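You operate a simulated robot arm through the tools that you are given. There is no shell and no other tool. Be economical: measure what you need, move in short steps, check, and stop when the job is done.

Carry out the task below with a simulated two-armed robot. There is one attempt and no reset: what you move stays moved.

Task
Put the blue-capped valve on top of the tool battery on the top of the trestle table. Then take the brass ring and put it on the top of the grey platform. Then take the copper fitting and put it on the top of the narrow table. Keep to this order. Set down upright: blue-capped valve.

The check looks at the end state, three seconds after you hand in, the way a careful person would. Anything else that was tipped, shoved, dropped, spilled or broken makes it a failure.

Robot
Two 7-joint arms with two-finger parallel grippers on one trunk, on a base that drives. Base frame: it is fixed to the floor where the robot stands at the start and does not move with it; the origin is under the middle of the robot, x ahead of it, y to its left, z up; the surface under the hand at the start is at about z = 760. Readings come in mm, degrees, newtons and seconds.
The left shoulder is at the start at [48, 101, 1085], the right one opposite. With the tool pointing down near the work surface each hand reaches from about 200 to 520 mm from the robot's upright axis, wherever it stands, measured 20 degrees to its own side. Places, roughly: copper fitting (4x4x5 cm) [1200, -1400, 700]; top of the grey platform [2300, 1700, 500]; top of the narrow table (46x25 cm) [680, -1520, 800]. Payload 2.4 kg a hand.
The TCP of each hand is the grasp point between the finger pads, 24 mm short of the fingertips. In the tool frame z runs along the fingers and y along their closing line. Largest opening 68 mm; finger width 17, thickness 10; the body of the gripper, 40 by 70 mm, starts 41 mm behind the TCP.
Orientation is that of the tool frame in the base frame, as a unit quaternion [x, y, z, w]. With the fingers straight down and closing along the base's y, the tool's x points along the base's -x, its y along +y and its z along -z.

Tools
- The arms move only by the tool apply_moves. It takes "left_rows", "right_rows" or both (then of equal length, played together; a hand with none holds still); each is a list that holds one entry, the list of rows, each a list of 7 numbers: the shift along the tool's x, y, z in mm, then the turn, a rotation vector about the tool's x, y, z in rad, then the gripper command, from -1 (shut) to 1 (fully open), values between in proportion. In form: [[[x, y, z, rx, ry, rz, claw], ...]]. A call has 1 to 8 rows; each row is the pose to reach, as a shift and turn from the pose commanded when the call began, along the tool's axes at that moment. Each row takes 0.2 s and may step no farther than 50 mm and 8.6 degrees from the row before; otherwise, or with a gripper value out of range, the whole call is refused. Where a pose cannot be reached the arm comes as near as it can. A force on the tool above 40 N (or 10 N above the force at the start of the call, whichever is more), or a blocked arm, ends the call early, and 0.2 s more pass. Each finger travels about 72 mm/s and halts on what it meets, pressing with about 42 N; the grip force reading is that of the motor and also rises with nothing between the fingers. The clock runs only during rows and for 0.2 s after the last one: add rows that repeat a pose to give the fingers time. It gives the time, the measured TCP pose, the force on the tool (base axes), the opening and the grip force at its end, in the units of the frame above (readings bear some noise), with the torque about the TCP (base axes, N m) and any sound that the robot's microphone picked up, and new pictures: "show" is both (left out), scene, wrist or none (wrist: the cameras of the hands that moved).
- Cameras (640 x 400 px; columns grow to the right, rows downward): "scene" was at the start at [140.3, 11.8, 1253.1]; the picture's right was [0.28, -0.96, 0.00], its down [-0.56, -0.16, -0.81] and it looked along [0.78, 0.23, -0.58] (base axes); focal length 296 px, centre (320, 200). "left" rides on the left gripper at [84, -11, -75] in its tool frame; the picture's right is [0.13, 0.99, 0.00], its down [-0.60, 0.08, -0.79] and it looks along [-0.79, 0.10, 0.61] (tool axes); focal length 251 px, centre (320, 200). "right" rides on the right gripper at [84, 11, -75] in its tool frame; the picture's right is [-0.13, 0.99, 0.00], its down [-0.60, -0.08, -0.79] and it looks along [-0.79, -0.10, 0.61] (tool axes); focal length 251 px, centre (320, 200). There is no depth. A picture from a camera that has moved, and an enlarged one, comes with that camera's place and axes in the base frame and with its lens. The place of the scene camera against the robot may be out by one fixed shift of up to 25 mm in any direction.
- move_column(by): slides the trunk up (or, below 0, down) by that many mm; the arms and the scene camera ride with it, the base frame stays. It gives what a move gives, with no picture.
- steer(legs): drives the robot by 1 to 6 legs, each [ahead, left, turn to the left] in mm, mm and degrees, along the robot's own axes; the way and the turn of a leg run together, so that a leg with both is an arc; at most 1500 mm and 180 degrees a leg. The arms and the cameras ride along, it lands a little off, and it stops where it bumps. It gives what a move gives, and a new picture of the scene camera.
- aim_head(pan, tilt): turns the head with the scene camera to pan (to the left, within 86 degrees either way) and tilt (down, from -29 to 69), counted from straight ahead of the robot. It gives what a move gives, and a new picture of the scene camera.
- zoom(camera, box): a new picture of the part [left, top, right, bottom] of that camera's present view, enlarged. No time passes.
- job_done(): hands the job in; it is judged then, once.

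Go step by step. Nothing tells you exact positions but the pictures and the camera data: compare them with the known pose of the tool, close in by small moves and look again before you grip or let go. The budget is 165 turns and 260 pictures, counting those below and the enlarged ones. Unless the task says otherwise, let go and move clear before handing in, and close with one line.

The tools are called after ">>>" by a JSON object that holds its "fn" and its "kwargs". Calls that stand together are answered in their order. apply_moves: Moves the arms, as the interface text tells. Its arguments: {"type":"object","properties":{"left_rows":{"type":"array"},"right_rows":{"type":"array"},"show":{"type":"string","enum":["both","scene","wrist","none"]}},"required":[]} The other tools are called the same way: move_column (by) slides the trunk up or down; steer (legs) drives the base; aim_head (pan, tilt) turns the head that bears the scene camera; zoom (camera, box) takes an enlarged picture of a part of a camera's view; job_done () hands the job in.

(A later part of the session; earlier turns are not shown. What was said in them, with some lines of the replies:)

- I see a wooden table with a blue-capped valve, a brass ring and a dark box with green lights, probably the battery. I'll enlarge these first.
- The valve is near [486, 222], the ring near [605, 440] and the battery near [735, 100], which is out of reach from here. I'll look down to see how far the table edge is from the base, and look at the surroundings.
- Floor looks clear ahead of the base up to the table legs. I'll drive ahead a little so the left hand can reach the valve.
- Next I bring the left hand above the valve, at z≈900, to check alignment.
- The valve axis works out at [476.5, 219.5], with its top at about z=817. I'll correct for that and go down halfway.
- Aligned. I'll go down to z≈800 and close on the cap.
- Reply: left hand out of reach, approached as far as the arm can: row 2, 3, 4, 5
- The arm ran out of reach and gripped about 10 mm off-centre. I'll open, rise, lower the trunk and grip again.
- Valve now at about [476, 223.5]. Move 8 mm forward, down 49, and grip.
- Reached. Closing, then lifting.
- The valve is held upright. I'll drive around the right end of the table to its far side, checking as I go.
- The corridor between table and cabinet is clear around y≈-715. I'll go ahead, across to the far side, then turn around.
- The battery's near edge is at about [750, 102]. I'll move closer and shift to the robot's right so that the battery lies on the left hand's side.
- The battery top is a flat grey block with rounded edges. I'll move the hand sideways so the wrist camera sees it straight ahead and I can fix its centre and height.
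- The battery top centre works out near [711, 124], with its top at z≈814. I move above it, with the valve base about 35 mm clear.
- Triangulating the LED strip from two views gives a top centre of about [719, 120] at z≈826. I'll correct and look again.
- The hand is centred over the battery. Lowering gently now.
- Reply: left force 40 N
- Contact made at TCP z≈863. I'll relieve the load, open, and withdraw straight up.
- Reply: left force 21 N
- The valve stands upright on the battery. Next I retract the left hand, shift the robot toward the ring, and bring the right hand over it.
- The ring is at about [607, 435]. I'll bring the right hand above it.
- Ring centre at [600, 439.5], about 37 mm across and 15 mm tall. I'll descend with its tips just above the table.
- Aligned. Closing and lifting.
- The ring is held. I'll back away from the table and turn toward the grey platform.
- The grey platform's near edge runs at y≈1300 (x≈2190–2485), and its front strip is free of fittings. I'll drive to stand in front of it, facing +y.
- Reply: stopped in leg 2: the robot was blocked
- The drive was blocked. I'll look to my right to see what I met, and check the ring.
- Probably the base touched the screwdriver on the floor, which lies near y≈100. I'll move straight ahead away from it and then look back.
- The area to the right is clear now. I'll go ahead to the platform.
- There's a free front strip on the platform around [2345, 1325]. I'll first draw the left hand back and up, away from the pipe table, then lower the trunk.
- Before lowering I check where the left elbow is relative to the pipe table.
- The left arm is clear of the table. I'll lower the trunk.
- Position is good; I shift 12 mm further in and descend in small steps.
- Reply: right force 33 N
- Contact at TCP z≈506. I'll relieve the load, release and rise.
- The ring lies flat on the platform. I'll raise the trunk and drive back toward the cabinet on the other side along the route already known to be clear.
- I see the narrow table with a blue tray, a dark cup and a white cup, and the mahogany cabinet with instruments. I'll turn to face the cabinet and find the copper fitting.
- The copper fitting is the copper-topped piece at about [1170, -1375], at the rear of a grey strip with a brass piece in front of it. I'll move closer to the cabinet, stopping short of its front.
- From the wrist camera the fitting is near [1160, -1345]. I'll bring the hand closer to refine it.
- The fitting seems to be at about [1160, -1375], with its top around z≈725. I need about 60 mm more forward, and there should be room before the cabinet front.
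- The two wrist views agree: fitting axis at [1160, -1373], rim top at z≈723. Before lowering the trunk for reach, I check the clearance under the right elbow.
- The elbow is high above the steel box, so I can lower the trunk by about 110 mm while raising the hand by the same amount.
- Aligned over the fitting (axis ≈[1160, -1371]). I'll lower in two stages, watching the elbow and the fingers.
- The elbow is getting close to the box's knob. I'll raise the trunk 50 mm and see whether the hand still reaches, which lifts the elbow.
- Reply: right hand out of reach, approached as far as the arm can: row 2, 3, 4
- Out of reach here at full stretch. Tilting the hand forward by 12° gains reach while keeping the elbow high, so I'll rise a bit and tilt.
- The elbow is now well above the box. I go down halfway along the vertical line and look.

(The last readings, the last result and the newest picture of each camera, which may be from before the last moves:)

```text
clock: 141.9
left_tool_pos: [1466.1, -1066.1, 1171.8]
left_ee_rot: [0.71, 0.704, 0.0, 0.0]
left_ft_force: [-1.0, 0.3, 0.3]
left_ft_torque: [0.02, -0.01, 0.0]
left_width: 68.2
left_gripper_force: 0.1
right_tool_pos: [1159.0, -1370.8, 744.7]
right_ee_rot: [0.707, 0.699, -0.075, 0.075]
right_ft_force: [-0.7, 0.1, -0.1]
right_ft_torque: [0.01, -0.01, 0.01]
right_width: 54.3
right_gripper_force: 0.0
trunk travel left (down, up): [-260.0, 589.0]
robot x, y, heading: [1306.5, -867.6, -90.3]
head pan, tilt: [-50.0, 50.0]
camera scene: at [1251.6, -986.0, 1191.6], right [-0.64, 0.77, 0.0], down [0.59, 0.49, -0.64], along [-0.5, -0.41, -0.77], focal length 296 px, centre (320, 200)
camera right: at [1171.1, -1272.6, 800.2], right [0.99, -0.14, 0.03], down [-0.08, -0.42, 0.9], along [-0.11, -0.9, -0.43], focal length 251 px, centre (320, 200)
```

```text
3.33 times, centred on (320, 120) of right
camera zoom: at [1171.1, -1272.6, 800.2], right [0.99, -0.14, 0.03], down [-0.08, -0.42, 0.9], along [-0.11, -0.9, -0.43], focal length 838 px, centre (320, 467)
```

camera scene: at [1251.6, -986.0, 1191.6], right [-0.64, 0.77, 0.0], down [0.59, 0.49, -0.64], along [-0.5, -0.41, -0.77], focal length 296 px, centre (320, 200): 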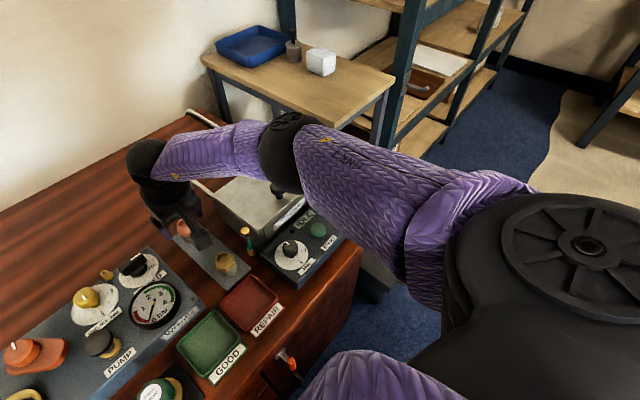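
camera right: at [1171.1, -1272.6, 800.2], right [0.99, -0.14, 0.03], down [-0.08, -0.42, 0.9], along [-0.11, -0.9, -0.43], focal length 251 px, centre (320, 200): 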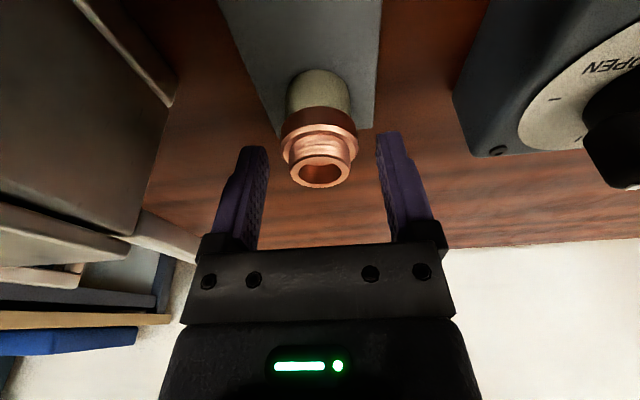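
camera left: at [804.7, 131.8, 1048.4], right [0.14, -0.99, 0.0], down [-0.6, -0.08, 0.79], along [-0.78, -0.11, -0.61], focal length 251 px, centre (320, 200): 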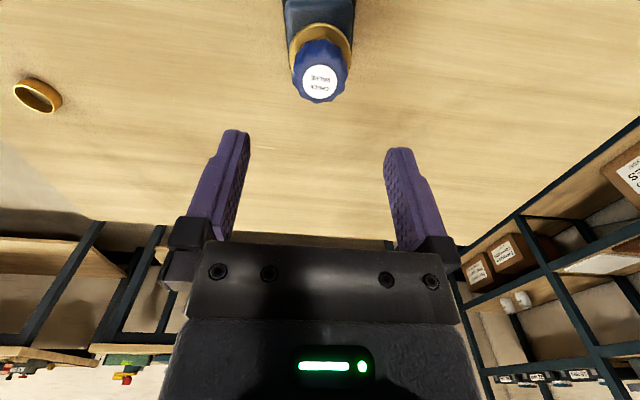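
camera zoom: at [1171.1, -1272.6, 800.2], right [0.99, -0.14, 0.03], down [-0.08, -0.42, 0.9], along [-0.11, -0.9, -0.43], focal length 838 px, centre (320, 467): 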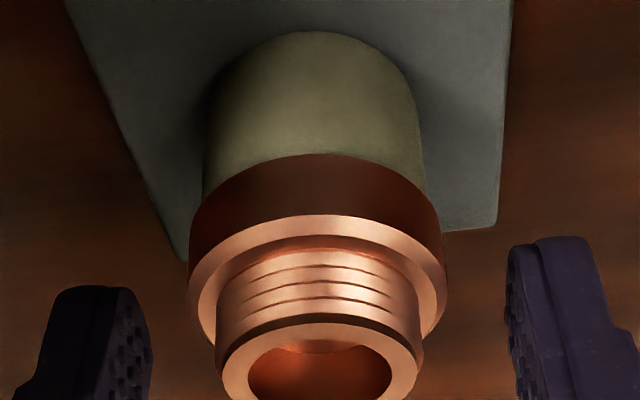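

Cross-checking several views, the rim is actually at z≈748 and the axis at about [1161, -1356]. I'll shift to that and look again.

>>> {"fn": "apply_moves", "kwargs": {"right_rows": [[[7, 2, -1.5, 0, 0, 0, 0.6], [14.5, 2, -3, 0, 0, 0, 0.6], [14.5, 2, -3, 0, 0, 0, 0.6]]], "show": "wrist"}}

>>> {"fn": "zoom", "kwargs": {"camera": "right", "box": [224, 80, 416, 200]}}

```text
clock: 142.7
left_tool_pos: [1466.5, -1064.8, 1171.7]
left_ee_rot: [0.709, 0.705, 0.0, 0.001]
left_ft_force: [0.3, 0.1, 1.2]
left_ft_torque: [0.05, 0.01, 0.01]
left_width: 68.0
left_gripper_force: 0.0
right_tool_pos: [1161.4, -1357.0, 745.3]
right_ee_rot: [0.706, 0.7, -0.074, 0.074]
right_ft_force: [0.1, 0.3, -0.8]
right_ft_torque: [0.02, 0.04, 0.0]
right_width: 54.4
right_gripper_force: 0.0
trunk travel left (down, up): [-260.0, 589.0]
robot x, y, heading: [1304.8, -868.5, -90.2]
head pan, tilt: [-50.0, 50.0]
camera right: at [1173.4, -1257.9, 800.4], right [0.99, -0.13, 0.03], down [-0.08, -0.42, 0.9], along [-0.11, -0.9, -0.43], focal length 251 px, centre (320, 200)
```

right: 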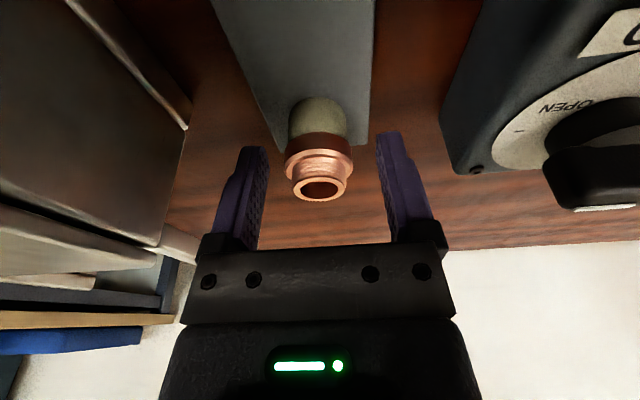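

```text
3.33 times, centred on (320, 140) of right
camera zoom: at [1173.4, -1257.9, 800.4], right [0.99, -0.13, 0.03], down [-0.08, -0.42, 0.9], along [-0.11, -0.9, -0.43], focal length 838 px, centre (320, 400)
```

zoom: 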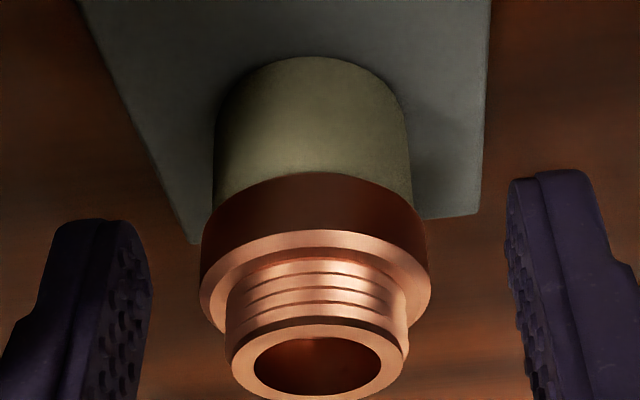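

The axis is at about [1162, -1354]. I'll lower 16 mm to bring the pads to the copper flange, then close.

>>> {"fn": "apply_moves", "kwargs": {"right_rows": [[[3, 0.5, 6, 0, 0, 0, 0.6], [6, 0.5, 12, 0, 0, 0, 0.6], [6.4, 0.5, 15, 0, 0, 0, 0.6], [6.4, 0.5, 15, 0, 0, 0, 0.6]]], "show": "wrist"}}

>>> {"fn": "zoom", "kwargs": {"camera": "right", "box": [224, 100, 416, 220]}}

```text
clock: 143.7
left_tool_pos: [1466.2, -1065.8, 1172.8]
left_ee_rot: [0.709, 0.705, 0.001, 0.0]
left_ft_force: [0.0, -0.4, 0.7]
left_ft_torque: [-0.01, 0.01, -0.01]
left_width: 68.0
left_gripper_force: 0.0
right_tool_pos: [1162.0, -1352.7, 729.5]
right_ee_rot: [0.706, 0.7, -0.075, 0.075]
right_ft_force: [-0.6, 0.0, -0.6]
right_ft_torque: [0.02, -0.03, -0.01]
right_width: 54.3
right_gripper_force: 0.0
trunk travel left (down, up): [-260.0, 589.0]
robot x, y, heading: [1304.3, -866.4, -90.4]
head pan, tilt: [-50.0, 50.0]
camera right: at [1173.5, -1255.0, 784.4], right [0.99, -0.13, 0.03], down [-0.08, -0.42, 0.9], along [-0.11, -0.9, -0.43], focal length 251 px, centre (320, 200)
```

right: 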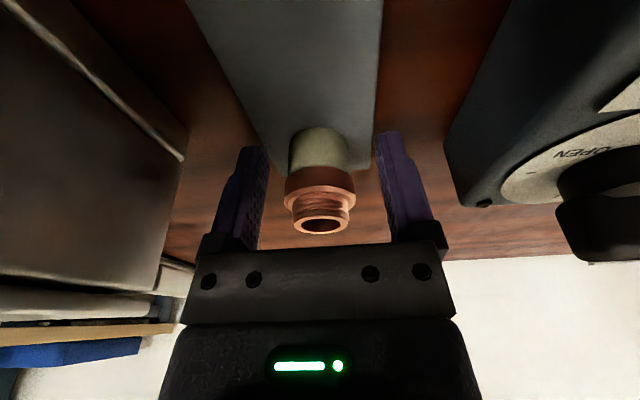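

```text
3.33 times, centred on (320, 160) of right
camera zoom: at [1173.5, -1255.0, 784.4], right [0.99, -0.13, 0.03], down [-0.08, -0.42, 0.9], along [-0.11, -0.9, -0.43], focal length 838 px, centre (320, 333)
```

zoom: 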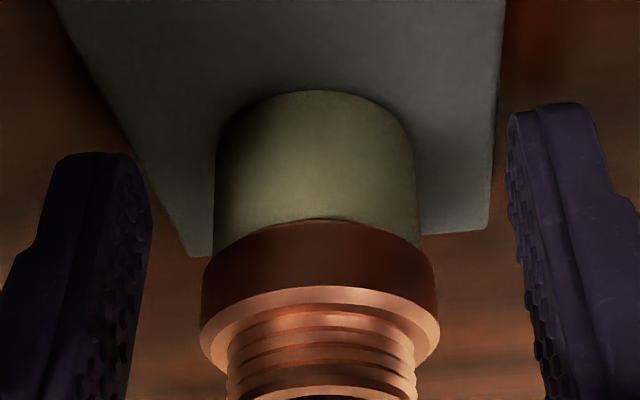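

The flange is centred between the pads. Closing, then a short lift.

>>> {"fn": "apply_moves", "kwargs": {"right_rows": [[[0, 0, 0, 0, 0, 0, -0.2], [0, 0, 0, 0, 0, 0, -1], [0, 0, 0, 0, 0, 0, -1], [0, 0, 0, 0, 0, 0, -1], [-2, 0, -10, 0, 0, 0, -1], [-4.2, 0, -20, 0, 0, 0, -1], [-4.2, 0, -20, 0, 0, 0, -1]]], "show": "both"}}

>>> {"fn": "zoom", "kwargs": {"camera": "right", "box": [224, 100, 416, 220]}}

```text
clock: 145.3
left_tool_pos: [1465.9, -1065.3, 1171.9]
left_ee_rot: [0.71, 0.704, 0.0, -0.001]
left_ft_force: [0.0, 0.8, 0.2]
left_ft_torque: [-0.01, 0.02, 0.03]
left_width: 67.9
left_gripper_force: 0.1
right_tool_pos: [1161.8, -1352.9, 748.8]
right_ee_rot: [0.706, 0.701, -0.075, 0.076]
right_ft_force: [-0.3, -0.1, -1.3]
right_ft_torque: [0.01, 0.01, 0.03]
right_width: 31.0
right_gripper_force: 42.0
trunk travel left (down, up): [-260.0, 589.0]
robot x, y, heading: [1307.6, -867.7, -90.4]
head pan, tilt: [-50.0, 50.0]
camera scene: at [1251.6, -986.1, 1191.6], right [-0.64, 0.77, 0.0], down [0.59, 0.49, -0.64], along [-0.5, -0.41, -0.77], focal length 296 px, centre (320, 200)
camera right: at [1173.2, -1254.6, 805.1], right [0.99, -0.13, 0.03], down [-0.08, -0.42, 0.9], along [-0.11, -0.9, -0.43], focal length 251 px, centre (320, 200)
```

scene: 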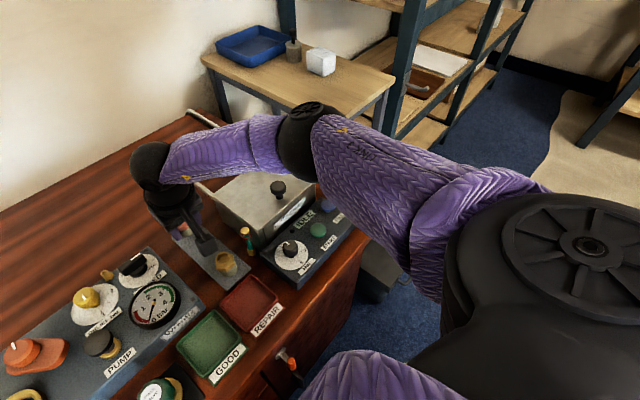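
right: 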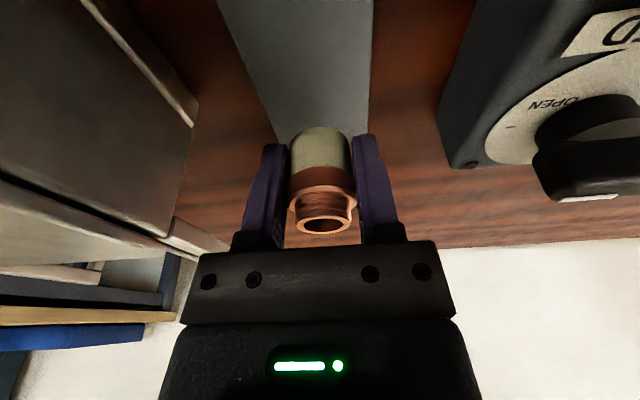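

```text
3.33 times, centred on (320, 160) of right
camera zoom: at [1173.2, -1254.6, 805.1], right [0.99, -0.13, 0.03], down [-0.08, -0.42, 0.9], along [-0.11, -0.9, -0.43], focal length 838 px, centre (320, 333)
```

zoom: 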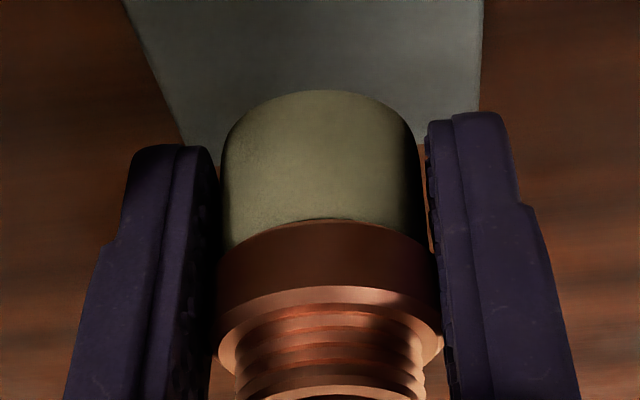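

The whole piece came up, the pale lower part included. I lift it straight up, then draw it back a little.

>>> {"fn": "apply_moves", "kwargs": {"right_rows": [[[-6, 0, -29, 0, 0, 0, -1], [-12.5, 0, -58.7, 0, 0, 0, -1], [-18, 0, -90, 0, 0, 0, -1], [-10, 0, -115, 0, 0, 0, -1], [10, 0, -128, 0, 0, 0, -1], [32, 0, -140, 0, 0, 0, -1]]], "show": "wrist"}}

>>> {"fn": "steer", "kwargs": {"legs": [[-200, 0, 0]]}}

```text
clock: 146.7
left_tool_pos: [1466.2, -1065.8, 1172.3]
left_ee_rot: [0.71, 0.705, 0.0, 0.0]
left_ft_force: [0.4, -0.2, 0.4]
left_ft_torque: [-0.01, 0.0, -0.03]
left_width: 68.0
left_gripper_force: 0.1
right_tool_pos: [1162.7, -1292.3, 880.2]
right_ee_rot: [0.707, 0.699, -0.074, 0.074]
right_ft_force: [0.1, -0.1, -1.1]
right_ft_torque: [0.0, -0.03, -0.01]
right_width: 31.1
right_gripper_force: 42.1
trunk travel left (down, up): [-260.0, 589.0]
robot x, y, heading: [1304.2, -868.3, -90.4]
head pan, tilt: [-50.0, 50.0]
camera right: at [1173.5, -1194.7, 935.1], right [0.99, -0.14, 0.03], down [-0.08, -0.42, 0.9], along [-0.11, -0.9, -0.43], focal length 251 px, centre (320, 200)
```

right: 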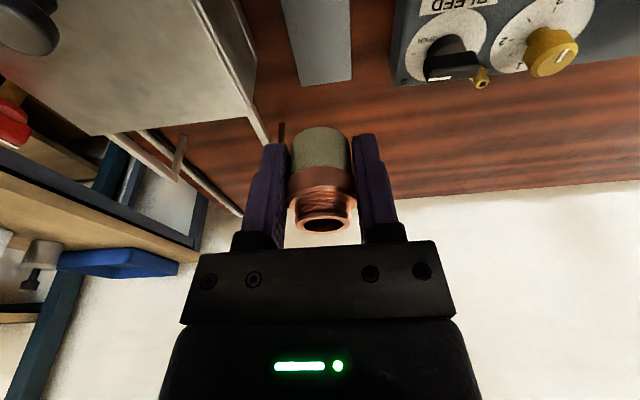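

```text
clock: 148.3
left_tool_pos: [1468.5, -865.5, 1171.6]
left_ee_rot: [0.71, 0.704, 0.001, 0.0]
left_ft_force: [-0.2, -0.1, 0.6]
left_ft_torque: [-0.04, 0.02, 0.0]
left_width: 67.9
left_gripper_force: 0.0
right_tool_pos: [1162.4, -1093.6, 880.1]
right_ee_rot: [0.706, 0.7, -0.075, 0.075]
right_ft_force: [0.8, -0.3, -0.7]
right_ft_torque: [-0.01, 0.01, -0.03]
right_width: 31.2
right_gripper_force: 41.7
trunk travel left (down, up): [-260.0, 589.0]
robot x, y, heading: [1304.5, -666.7, -90.5]
head pan, tilt: [-50.0, 50.0]
camera scene: at [1253.1, -786.3, 1191.6], right [-0.64, 0.77, 0.0], down [0.59, 0.49, -0.64], along [-0.5, -0.41, -0.77], focal length 296 px, centre (320, 200)
```

scene: 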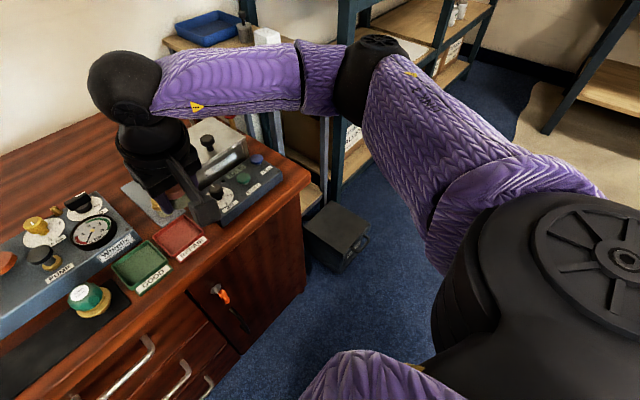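

The fitting is held. The narrow table is to my right, with a small floor toolbox in front of it. I'll strafe right and look down at the toolbox.

>>> {"fn": "steer", "kwargs": {"legs": [[0, -480, 0.4]]}}

>>> {"fn": "aim_head", "kwargs": {"pan": 0, "tilt": 45}}

```text
clock: 151.2
left_tool_pos: [984.0, -863.0, 1170.8]
left_ee_rot: [0.708, 0.706, 0.0, 0.0]
left_ft_force: [0.6, -0.7, -0.2]
left_ft_torque: [-0.01, 0.02, 0.02]
left_width: 67.9
left_gripper_force: 0.0
right_tool_pos: [681.9, -1092.2, 878.4]
right_ee_rot: [0.704, 0.702, -0.073, 0.075]
right_ft_force: [0.0, 1.1, -1.0]
right_ft_torque: [0.03, 0.02, 0.01]
right_width: 31.1
right_gripper_force: 41.9
trunk travel left (down, up): [-260.0, 589.0]
robot x, y, heading: [819.7, -662.9, -90.3]
head pan, tilt: [-50.0, 50.0]
camera scene: at [769.1, -784.5, 1191.6], right [-0.64, 0.77, 0.0], down [0.59, 0.49, -0.64], along [-0.49, -0.41, -0.77], focal length 296 px, centre (320, 200)
```

scene: 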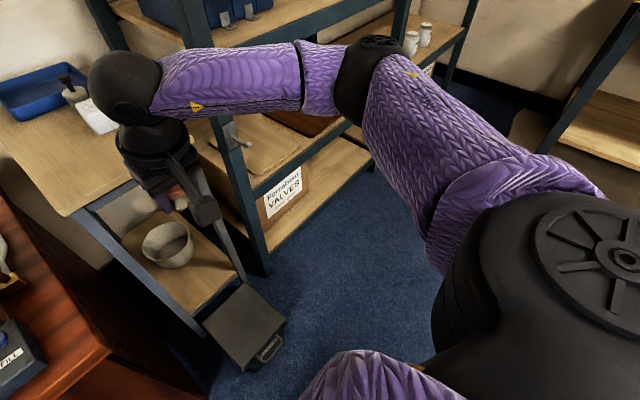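

```text
clock: 152.4
left_tool_pos: [983.2, -861.3, 1172.9]
left_ee_rot: [0.707, 0.707, 0.001, 0.0]
left_ft_force: [-0.5, 0.2, 0.4]
left_ft_torque: [0.0, 0.02, 0.0]
left_width: 68.0
left_gripper_force: 0.0
right_tool_pos: [680.4, -1092.6, 880.0]
right_ee_rot: [0.704, 0.703, -0.074, 0.075]
right_ft_force: [-0.3, -0.3, -0.3]
right_ft_torque: [0.0, 0.0, 0.02]
right_width: 30.9
right_gripper_force: 42.2
trunk travel left (down, up): [-260.0, 589.0]
robot x, y, heading: [822.8, -661.8, -90.1]
head pan, tilt: [0.0, 45.0]
camera scene: at [828.1, -816.4, 1198.5], right [-1.0, 0.0, 0.0], down [0.0, 0.71, -0.71], along [0.0, -0.71, -0.71], focal length 296 px, centre (320, 200)
```

scene: 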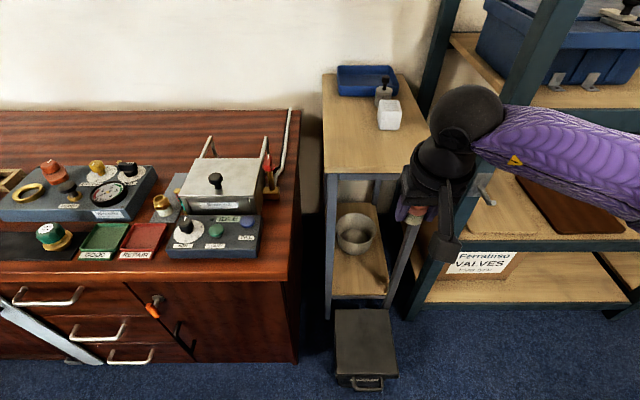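

The toolbox front is at y≈-1070 and the narrow table's front edge at y≈-1290. I'll advance to just short of the toolbox.

>>> {"fn": "steer", "kwargs": {"legs": [[100, 0, 0]]}}

>>> {"fn": "apply_moves", "kwargs": {"right_rows": [[[0, 0, 0, 0, 0, 0, -1]]], "show": "wrist"}}

>>> {"fn": "aim_head", "kwargs": {"pan": 0, "tilt": 69}}

```text
clock: 153.5
left_tool_pos: [983.7, -964.0, 1171.9]
left_ee_rot: [0.708, 0.707, 0.001, -0.001]
left_ft_force: [-0.5, -0.3, 0.4]
left_ft_torque: [-0.01, -0.01, 0.02]
left_width: 68.0
left_gripper_force: 0.0
right_tool_pos: [681.5, -1193.1, 880.3]
right_ee_rot: [0.704, 0.702, -0.074, 0.074]
right_ft_force: [0.7, 0.2, -1.1]
right_ft_torque: [-0.01, -0.03, 0.02]
right_width: 31.3
right_gripper_force: 41.9
trunk travel left (down, up): [-260.0, 589.0]
robot x, y, heading: [821.9, -763.5, -90.2]
head pan, tilt: [0.0, 45.0]
camera scene: at [828.1, -916.8, 1198.5], right [-1.0, 0.0, 0.0], down [0.0, 0.71, -0.71], along [0.0, -0.71, -0.71], focal length 296 px, centre (320, 200)
```

scene: 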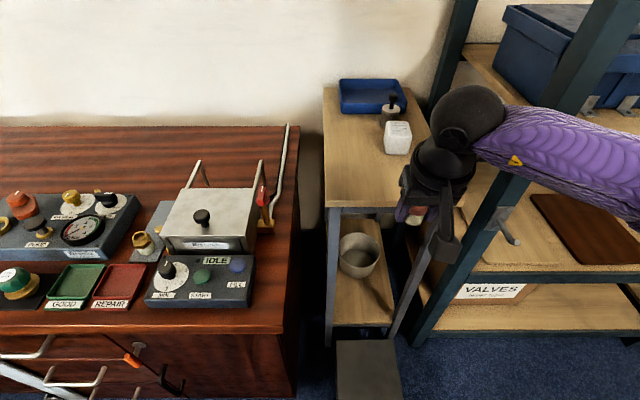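

```text
clock: 153.9
left_tool_pos: [983.9, -962.3, 1171.9]
left_ee_rot: [0.707, 0.707, 0.0, 0.0]
left_ft_force: [0.5, 0.3, 0.3]
left_ft_torque: [0.02, -0.05, 0.01]
left_width: 68.1
left_gripper_force: 0.0
right_tool_pos: [681.0, -1192.8, 879.6]
right_ee_rot: [0.704, 0.703, -0.073, 0.074]
right_ft_force: [0.3, -0.4, -1.7]
right_ft_torque: [-0.03, 0.01, 0.01]
right_width: 30.9
right_gripper_force: 42.2
trunk travel left (down, up): [-260.0, 589.0]
robot x, y, heading: [824.5, -766.2, -90.0]
head pan, tilt: [0.0, 45.0]
camera right: at [692.6, -1094.0, 934.8], right [0.99, -0.13, 0.03], down [-0.08, -0.43, 0.9], along [-0.1, -0.9, -0.43], focal length 251 px, centre (320, 200)
```

right: 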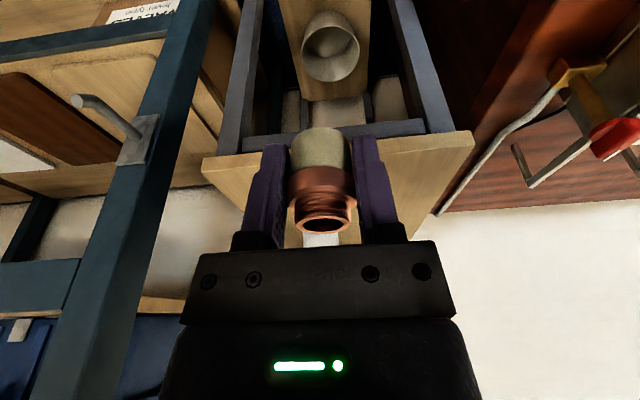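

```text
clock: 154.8
left_tool_pos: [983.7, -962.0, 1172.3]
left_ee_rot: [0.707, 0.707, -0.001, 0.001]
left_ft_force: [-0.2, 0.0, 0.0]
left_ft_torque: [-0.01, 0.0, 0.01]
left_width: 68.1
left_gripper_force: 0.0
right_tool_pos: [681.5, -1192.9, 880.2]
right_ee_rot: [0.704, 0.702, -0.074, 0.075]
right_ft_force: [0.3, 0.4, -0.6]
right_ft_torque: [0.01, -0.05, -0.02]
right_width: 31.0
right_gripper_force: 41.8
trunk travel left (down, up): [-260.0, 589.0]
robot x, y, heading: [820.5, -767.0, -90.1]
head pan, tilt: [0.0, 68.8]
camera scene: at [828.1, -891.1, 1169.7], right [-1.0, 0.0, 0.0], down [0.0, 0.93, -0.36], along [0.0, -0.36, -0.93], focal length 296 px, centre (320, 200)
```

scene: 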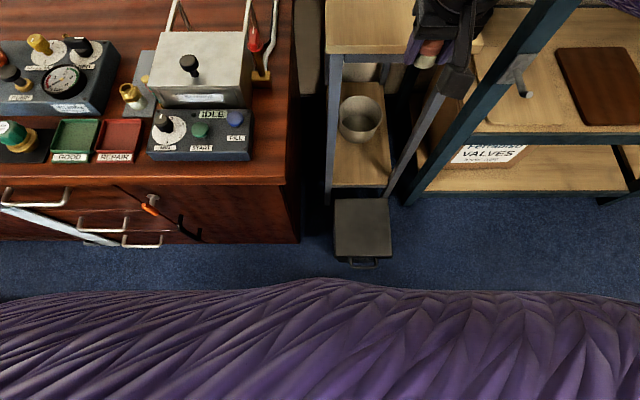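

The narrow table's top spans about x 564–805, with the front edge at y≈-1280 and z≈795. I'll edge 15 mm closer, lower the trunk slightly, and extend the hand over it.

>>> {"fn": "steer", "kwargs": {"legs": [[15, 0, 0]]}}

>>> {"fn": "apply_moves", "kwargs": {"right_rows": [[[-5, 2, -19, 0, 0, 0, -1], [-40, 4, -10, 0, 0, 0, -1], [-75, 8, 4, 0, 0, 0, -1], [-103, 8, 8, 0, 0, 0, -1], [-103, 8, 8, 0, 0, 0, -1]]], "show": "wrist"}}

```text
clock: 155.6
left_tool_pos: [983.8, -977.6, 1171.8]
left_ee_rot: [0.707, 0.707, 0.001, 0.0]
left_ft_force: [-0.6, -0.2, -0.5]
left_ft_torque: [0.03, -0.01, -0.01]
left_width: 68.0
left_gripper_force: 0.0
right_tool_pos: [680.9, -1206.9, 880.4]
right_ee_rot: [0.704, 0.703, -0.073, 0.074]
right_ft_force: [1.0, 1.4, -1.4]
right_ft_torque: [0.01, 0.05, 0.01]
right_width: 31.0
right_gripper_force: 42.9
trunk travel left (down, up): [-260.0, 589.0]
robot x, y, heading: [824.7, -778.5, -90.2]
head pan, tilt: [0.0, 68.8]
camera scene: at [828.1, -906.5, 1169.6], right [-1.0, 0.0, 0.0], down [0.0, 0.93, -0.36], along [0.0, -0.36, -0.93], focal length 296 px, centre (320, 200)
```

scene: 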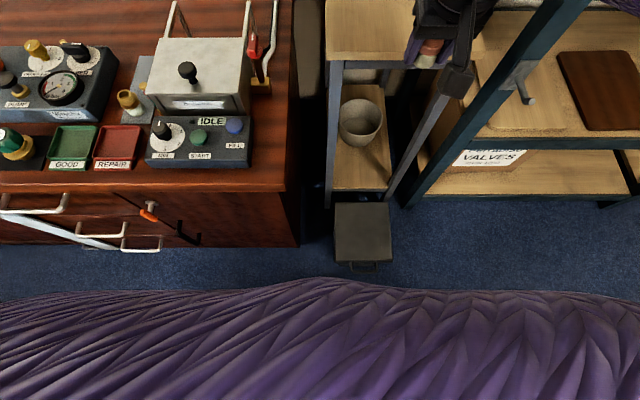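

```text
clock: 156.8
left_tool_pos: [983.7, -978.3, 1171.7]
left_ee_rot: [0.707, 0.707, 0.0, 0.0]
left_ft_force: [-0.2, -0.8, 0.3]
left_ft_torque: [0.02, -0.02, 0.01]
left_width: 68.2
left_gripper_force: 0.0
right_tool_pos: [690.0, -1309.3, 894.5]
right_ee_rot: [0.703, 0.704, -0.074, 0.075]
right_ft_force: [-0.4, 0.3, -0.5]
right_ft_torque: [0.03, 0.02, -0.02]
right_width: 31.0
right_gripper_force: 41.5
trunk travel left (down, up): [-260.0, 589.0]
robot x, y, heading: [820.0, -779.1, -89.9]
head pan, tilt: [0.0, 68.8]
camera right: at [700.5, -1212.0, 948.4], right [0.99, -0.13, 0.03], down [-0.08, -0.42, 0.9], along [-0.1, -0.9, -0.43], focal length 251 px, centre (320, 200)
```

right: 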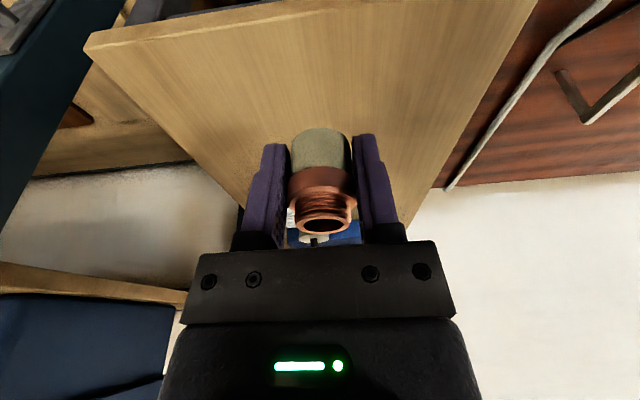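

Reach is fine. I move 26 mm further in and down to about 10 mm above the expected height.

>>> {"fn": "apply_moves", "kwargs": {"right_rows": [[[-25.4, 2, 5.4, 0, 0, 0, -1], [-21, 2, 25, 0, 0, 0, -1], [-13.5, 2, 62, 0, 0, 0, -1], [-13.5, 2, 62, 0, 0, 0, -1]]], "show": "wrist"}}

```text
clock: 157.8
left_tool_pos: [983.9, -977.9, 1170.7]
left_ee_rot: [0.707, 0.708, 0.0, 0.001]
left_ft_force: [0.3, 0.6, -0.1]
left_ft_torque: [-0.02, 0.01, -0.01]
left_width: 68.0
left_gripper_force: 0.1
right_tool_pos: [690.4, -1328.2, 834.2]
right_ee_rot: [0.703, 0.703, -0.073, 0.075]
right_ft_force: [0.9, 0.2, -0.4]
right_ft_torque: [-0.02, 0.02, -0.05]
right_width: 31.1
right_gripper_force: 41.9
right hand out of reach, approached as far as the arm can: row 1, 2, 3, 4
trunk travel left (down, up): [-260.0, 589.0]
robot x, y, heading: [822.9, -780.0, -90.0]
head pan, tilt: [0.0, 68.8]
camera right: at [701.1, -1229.6, 889.4], right [0.99, -0.13, 0.03], down [-0.08, -0.42, 0.9], along [-0.1, -0.9, -0.43], focal length 251 px, centre (320, 200)
```

right: 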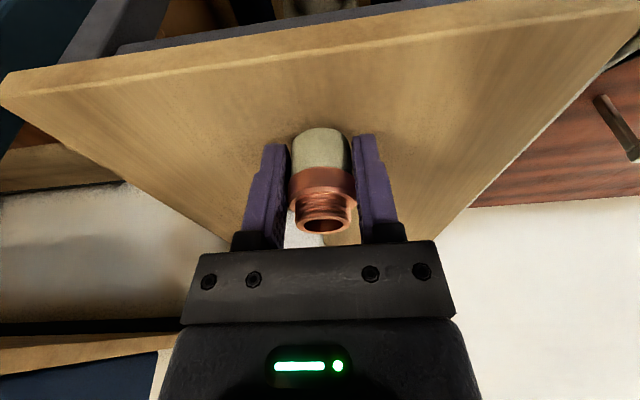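

I'm at the reach limit with the fitting about 32 mm inside the edge. I'll lift a bit and drop the trunk to gain reach for a safer spot.

>>> {"fn": "apply_moves", "kwargs": {"right_rows": [[[-4, 0, -20, 0, 0, 0, -1], [-10, 0, -49, 0, 0, 0, -1]]], "show": "none"}}

>>> {"fn": "move_column", "kwargs": {"by": -45}}

>>> {"fn": "apply_moves", "kwargs": {"right_rows": [[[-8, 0, 2, 0, 0, 0, -1], [-8, 0, 2, 0, 0, 0, -1]]], "show": "none"}}

```text
clock: 158.4
left_tool_pos: [983.9, -977.8, 1172.1]
left_ee_rot: [0.707, 0.707, 0.0, 0.0]
left_ft_force: [0.1, 0.5, -0.4]
left_ft_torque: [0.0, 0.03, 0.0]
left_width: 67.9
left_gripper_force: 0.1
right_tool_pos: [690.0, -1327.3, 885.2]
right_ee_rot: [0.703, 0.703, -0.074, 0.074]
right_ft_force: [-0.3, -1.7, -1.2]
right_ft_torque: [0.04, 0.0, 0.0]
right_width: 31.0
right_gripper_force: 41.6
right hand out of reach, approached as far as the arm can: row 1
trunk travel left (down, up): [-260.0, 589.0]
robot x, y, heading: [817.1, -780.9, -90.2]
head pan, tilt: [0.0, 68.8]
```

```text
clock: 159.2
left_tool_pos: [984.3, -978.1, 1126.0]
left_ee_rot: [0.707, 0.707, 0.0, 0.001]
left_ft_force: [0.4, 0.6, -0.4]
left_ft_torque: [0.01, 0.0, -0.01]
left_width: 68.0
left_gripper_force: 0.1
right_tool_pos: [688.3, -1327.5, 840.6]
right_ee_rot: [0.703, 0.703, -0.074, 0.075]
right_ft_force: [-0.6, -0.2, -1.6]
right_ft_torque: [0.01, -0.01, -0.01]
right_width: 31.0
right_gripper_force: 41.8
trunk travel left (down, up): [-215.0, 634.0]
robot x, y, heading: [819.9, -779.2, -90.1]
head pan, tilt: [0.0, 68.8]
```

```text
clock: 159.8
left_tool_pos: [985.1, -978.6, 1126.6]
left_ee_rot: [0.707, 0.707, 0.0, 0.0]
left_ft_force: [-0.6, 0.0, 0.4]
left_ft_torque: [0.0, 0.03, -0.02]
left_width: 67.8
left_gripper_force: 0.1
right_tool_pos: [688.7, -1336.0, 839.2]
right_ee_rot: [0.704, 0.702, -0.073, 0.075]
right_ft_force: [0.2, 0.1, -0.5]
right_ft_torque: [0.01, -0.02, 0.0]
right_width: 30.8
right_gripper_force: 41.6
trunk travel left (down, up): [-215.0, 634.0]
robot x, y, heading: [819.5, -779.7, -90.1]
head pan, tilt: [0.0, 68.8]
```

Now 40 mm inside the edge. Lowering in small steps to contact.

>>> {"fn": "apply_moves", "kwargs": {"right_rows": [[[0.8, 0, 4, 0, 0, 0, -1], [1.7, 0, 8, 0, 0, 0, -1], [1.7, 0, 8, 0, 0, 0, -1]]], "show": "wrist"}}

>>> {"fn": "apply_moves", "kwargs": {"right_rows": [[[0.2, 0, 1, 0, 0, 0, -1], [0.4, 0, 2, 0, 0, 0, -1], [0.6, 0, 3, 0, 0, 0, -1]]], "show": "none"}}

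>>> {"fn": "apply_moves", "kwargs": {"right_rows": [[[0.2, 0, 1, 0, 0, 0, -1], [0.4, 0, 2, 0, 0, 0, -1]]], "show": "none"}}

```text
clock: 160.6
left_tool_pos: [984.2, -978.2, 1127.6]
left_ee_rot: [0.707, 0.707, 0.001, 0.0]
left_ft_force: [-0.5, 0.0, 0.3]
left_ft_torque: [-0.03, 0.05, -0.01]
left_width: 68.5
left_gripper_force: 0.2
right_tool_pos: [689.3, -1336.1, 830.5]
right_ee_rot: [0.704, 0.703, -0.074, 0.074]
right_ft_force: [-0.1, 0.6, -1.1]
right_ft_torque: [-0.03, 0.01, 0.03]
right_width: 31.1
right_gripper_force: 42.3
trunk travel left (down, up): [-215.0, 634.0]
robot x, y, heading: [822.1, -780.1, -90.0]
head pan, tilt: [0.0, 68.8]
camera right: at [700.4, -1238.0, 886.7], right [0.99, -0.13, 0.03], down [-0.08, -0.43, 0.9], along [-0.1, -0.9, -0.43], focal length 251 px, centre (320, 200)
```

right: 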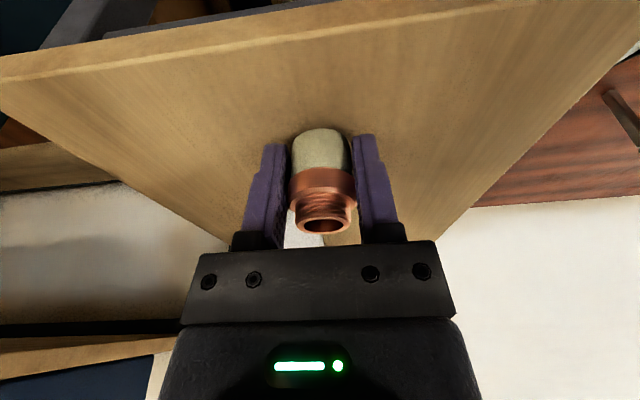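

```text
clock: 161.4
left_tool_pos: [985.3, -978.7, 1126.7]
left_ee_rot: [0.707, 0.707, 0.0, -0.001]
left_ft_force: [0.4, 0.9, -1.0]
left_ft_torque: [0.02, 0.02, 0.0]
left_width: 68.2
left_gripper_force: 0.0
right_tool_pos: [689.3, -1336.4, 827.7]
right_ee_rot: [0.704, 0.702, -0.074, 0.074]
right_ft_force: [-0.1, 0.4, -0.9]
right_ft_torque: [0.02, -0.02, 0.01]
right_width: 30.7
right_gripper_force: 42.2
trunk travel left (down, up): [-215.0, 634.0]
robot x, y, heading: [821.0, -780.8, -90.3]
head pan, tilt: [0.0, 68.8]
```

```text
clock: 162.0
left_tool_pos: [984.1, -978.5, 1126.5]
left_ee_rot: [0.707, 0.707, -0.001, -0.001]
left_ft_force: [-0.4, -0.1, 0.7]
left_ft_torque: [-0.01, 0.0, 0.0]
left_width: 68.2
left_gripper_force: 0.0
right_tool_pos: [689.3, -1336.9, 827.0]
right_ee_rot: [0.704, 0.703, -0.073, 0.074]
right_ft_force: [0.3, -0.2, -1.0]
right_ft_torque: [0.0, 0.02, -0.02]
right_width: 30.8
right_gripper_force: 42.2
trunk travel left (down, up): [-215.0, 634.0]
robot x, y, heading: [819.3, -780.4, -90.0]
head pan, tilt: [0.0, 68.8]
```

>>> {"fn": "apply_moves", "kwargs": {"right_rows": [[[0.2, 0, 1, 0, 0, 0, -1], [0.4, 0, 2, 0, 0, 0, -1], [0.6, 0, 3, 0, 0, 0, -1]]], "show": "none"}}

>>> {"fn": "apply_moves", "kwargs": {"right_rows": [[[0.2, 0, 1, 0, 0, 0, -1], [0.4, 0, 2, 0, 0, 0, -1]]], "show": "none"}}

>>> {"fn": "zoom", "kwargs": {"camera": "right", "box": [224, 100, 416, 220]}}

```text
clock: 162.8
left_tool_pos: [984.1, -977.5, 1128.0]
left_ee_rot: [0.707, 0.707, 0.0, 0.0]
left_ft_force: [-0.1, 0.1, 0.9]
left_ft_torque: [0.01, -0.01, 0.02]
left_width: 68.0
left_gripper_force: 0.0
right_tool_pos: [687.8, -1335.8, 824.6]
right_ee_rot: [0.704, 0.702, -0.076, 0.077]
right_ft_force: [-0.7, -4.3, 18.0]
right_ft_torque: [-0.1, 0.25, 0.06]
right_width: 31.1
right_gripper_force: 42.1
trunk travel left (down, up): [-215.0, 634.0]
robot x, y, heading: [821.5, -778.5, -90.0]
head pan, tilt: [0.0, 68.8]
```

```text
clock: 163.5
left_tool_pos: [984.8, -976.2, 1126.3]
left_ee_rot: [0.707, 0.707, -0.001, 0.0]
left_ft_force: [0.2, 0.3, -0.3]
left_ft_torque: [0.04, 0.04, 0.03]
left_width: 68.0
left_gripper_force: 0.1
right_tool_pos: [689.4, -1336.3, 825.7]
right_ee_rot: [0.704, 0.702, -0.078, 0.078]
right_ft_force: [0.5, 3.7, 17.6]
right_ft_torque: [0.18, 0.24, -0.03]
right_width: 31.0
right_gripper_force: 42.4
trunk travel left (down, up): [-215.0, 634.0]
robot x, y, heading: [820.3, -777.4, -90.1]
head pan, tilt: [0.0, 68.8]
stopped in row 2 (right hand): the force on the tool passed its limit at 42 N (the readings are from after the stop); the commanded pose is now the measured one
```

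```text
3.33 times, centred on (320, 160) of right
camera zoom: at [700.6, -1237.7, 879.4], right [0.99, -0.13, 0.03], down [-0.08, -0.42, 0.91], along [-0.1, -0.9, -0.42], focal length 838 px, centre (320, 333)
```

zoom: 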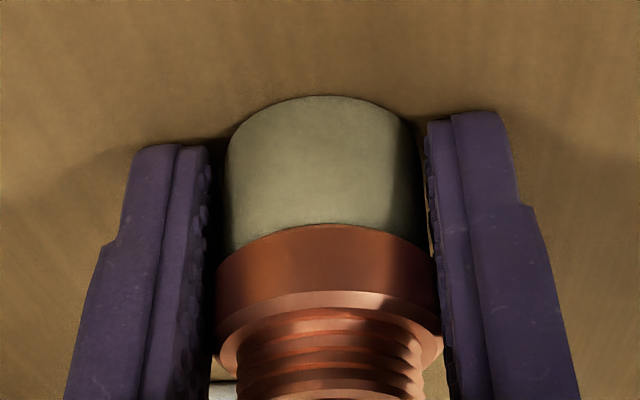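

In contact. I relieve the load slightly, open, and rise vertically.

>>> {"fn": "apply_moves", "kwargs": {"right_rows": [[[-0.1, 0, -0.5, 0, 0, 0, -0.5], [-0.1, 0, -0.5, 0, 0, 0, 0.6], [-0.1, 0, -0.5, 0, 0, 0, 0.8], [-0.1, 0, -0.5, 0, 0, 0, 0.8], [-5, 0, -24, 0, 0, 0, 0.8], [-12, 0, -58, 0, 0, 0, 0.8], [-20, 0, -95, 0, 0, 0, 0.8], [-10, 0, -120, 0, 0, 0, 0.8]]], "show": "wrist"}}

```text
clock: 165.3
left_tool_pos: [984.6, -977.8, 1126.7]
left_ee_rot: [0.707, 0.707, 0.0, 0.0]
left_ft_force: [-0.2, -0.3, 0.2]
left_ft_torque: [-0.03, -0.01, 0.02]
left_width: 67.8
left_gripper_force: 0.1
right_tool_pos: [688.7, -1319.4, 942.6]
right_ee_rot: [0.704, 0.702, -0.076, 0.077]
right_ft_force: [-0.9, -1.3, -0.1]
right_ft_torque: [-0.02, 0.03, 0.02]
right_width: 61.2
right_gripper_force: 0.1
right hand out of reach, approached as far as the arm can: row 7
trunk travel left (down, up): [-215.0, 634.0]
robot x, y, heading: [822.9, -775.6, -89.9]
head pan, tilt: [0.0, 68.8]
camera right: at [700.2, -1221.8, 997.5], right [0.99, -0.13, 0.03], down [-0.08, -0.42, 0.9], along [-0.1, -0.9, -0.43], focal length 251 px, centre (320, 200)
```

right: 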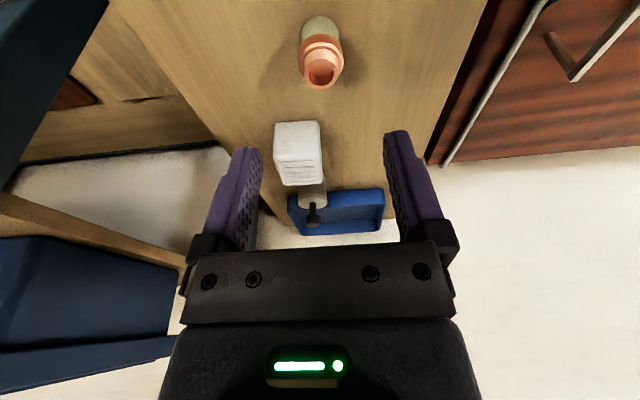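

The fitting stands upright on the narrow table. I'll back away and take a final look at it and at the valve.

>>> {"fn": "steer", "kwargs": {"legs": [[-100, 0, 0]]}}

>>> {"fn": "aim_head", "kwargs": {"pan": -15, "tilt": 45}}

>>> {"fn": "zoom", "kwargs": {"camera": "scene", "box": [240, 60, 400, 160]}}

```text
clock: 166.4
left_tool_pos: [983.4, -877.9, 1127.5]
left_ee_rot: [0.707, 0.707, 0.0, 0.0]
left_ft_force: [0.7, 0.4, 1.1]
left_ft_torque: [-0.01, 0.01, -0.03]
left_width: 67.9
left_gripper_force: 0.0
right_tool_pos: [689.2, -1220.9, 943.0]
right_ee_rot: [0.704, 0.702, -0.075, 0.077]
right_ft_force: [-1.0, -0.4, -0.1]
right_ft_torque: [0.02, 0.01, -0.02]
right_width: 61.3
right_gripper_force: 0.0
trunk travel left (down, up): [-215.0, 634.0]
robot x, y, heading: [821.3, -682.3, -90.1]
head pan, tilt: [0.0, 68.8]
camera scene: at [828.3, -817.3, 1123.9], right [-1.0, 0.0, 0.0], down [0.0, 0.93, -0.36], along [0.0, -0.36, -0.93], focal length 296 px, centre (320, 200)
```

scene: 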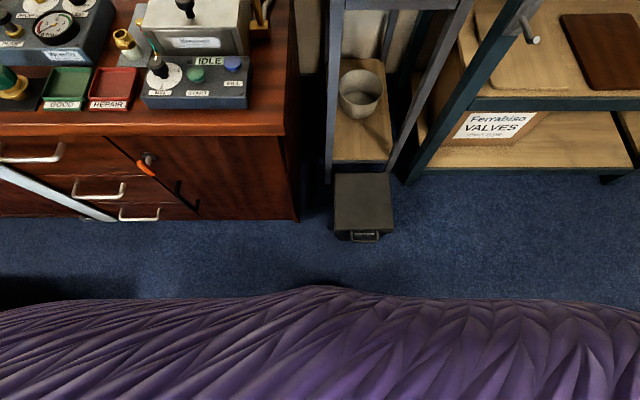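

```text
clock: 167.3
left_tool_pos: [984.2, -879.3, 1127.8]
left_ee_rot: [0.707, 0.707, 0.0, 0.001]
left_ft_force: [0.3, 0.2, -0.2]
left_ft_torque: [0.02, -0.03, -0.02]
left_width: 67.9
left_gripper_force: 0.2
right_tool_pos: [689.9, -1221.1, 943.1]
right_ee_rot: [0.704, 0.702, -0.076, 0.078]
right_ft_force: [0.0, 0.1, 1.0]
right_ft_torque: [-0.02, 0.03, -0.01]
right_width: 60.9
right_gripper_force: 0.0
trunk travel left (down, up): [-215.0, 634.0]
robot x, y, heading: [819.5, -679.3, -90.1]
head pan, tilt: [-15.0, 45.0]
camera scene: at [807.3, -840.1, 1152.7], right [-0.97, 0.26, 0.0], down [0.18, 0.68, -0.71], along [-0.18, -0.68, -0.71], focal length 296 px, centre (320, 200)
```

scene: 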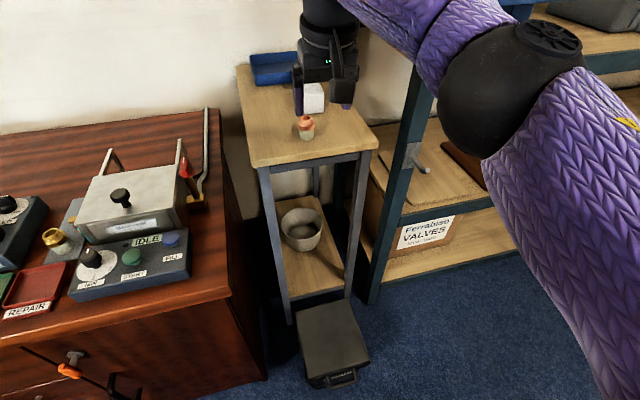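

```text
4.00 times, centred on (320, 110) of scene
camera zoom: at [807.3, -840.1, 1152.7], right [-0.97, 0.26, 0.0], down [0.18, 0.68, -0.71], along [-0.18, -0.68, -0.71], focal length 1185 px, centre (320, 560)
```

zoom: 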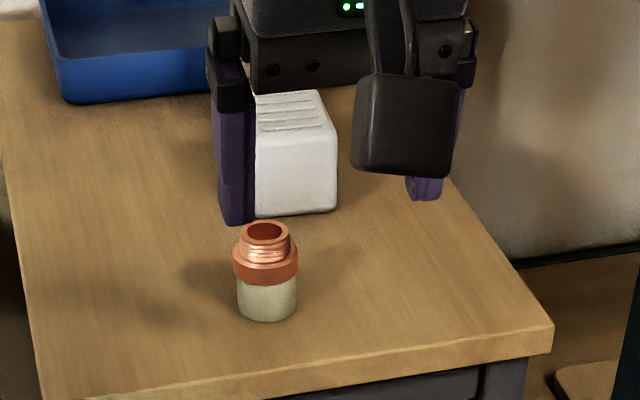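

The copper fitting stands upright on the narrow table and the hands are clear. Nothing around it has moved, so I'm handing in.

>>> {"fn": "job_done", "kwargs": {}}

```text
The job is handed in.
```

I handed in the job with all three pieces placed in order: the blue-capped valve upright on the tool battery, the brass ring flat on the grey platform, and the copper fitting upright on the narrow table. I didn't look at the valve or ring again before handing in. While I was driving to the platform, the base bumped something on the floor, probably the screwdriver. I never saw it again, so I can't say whether it was shoved.
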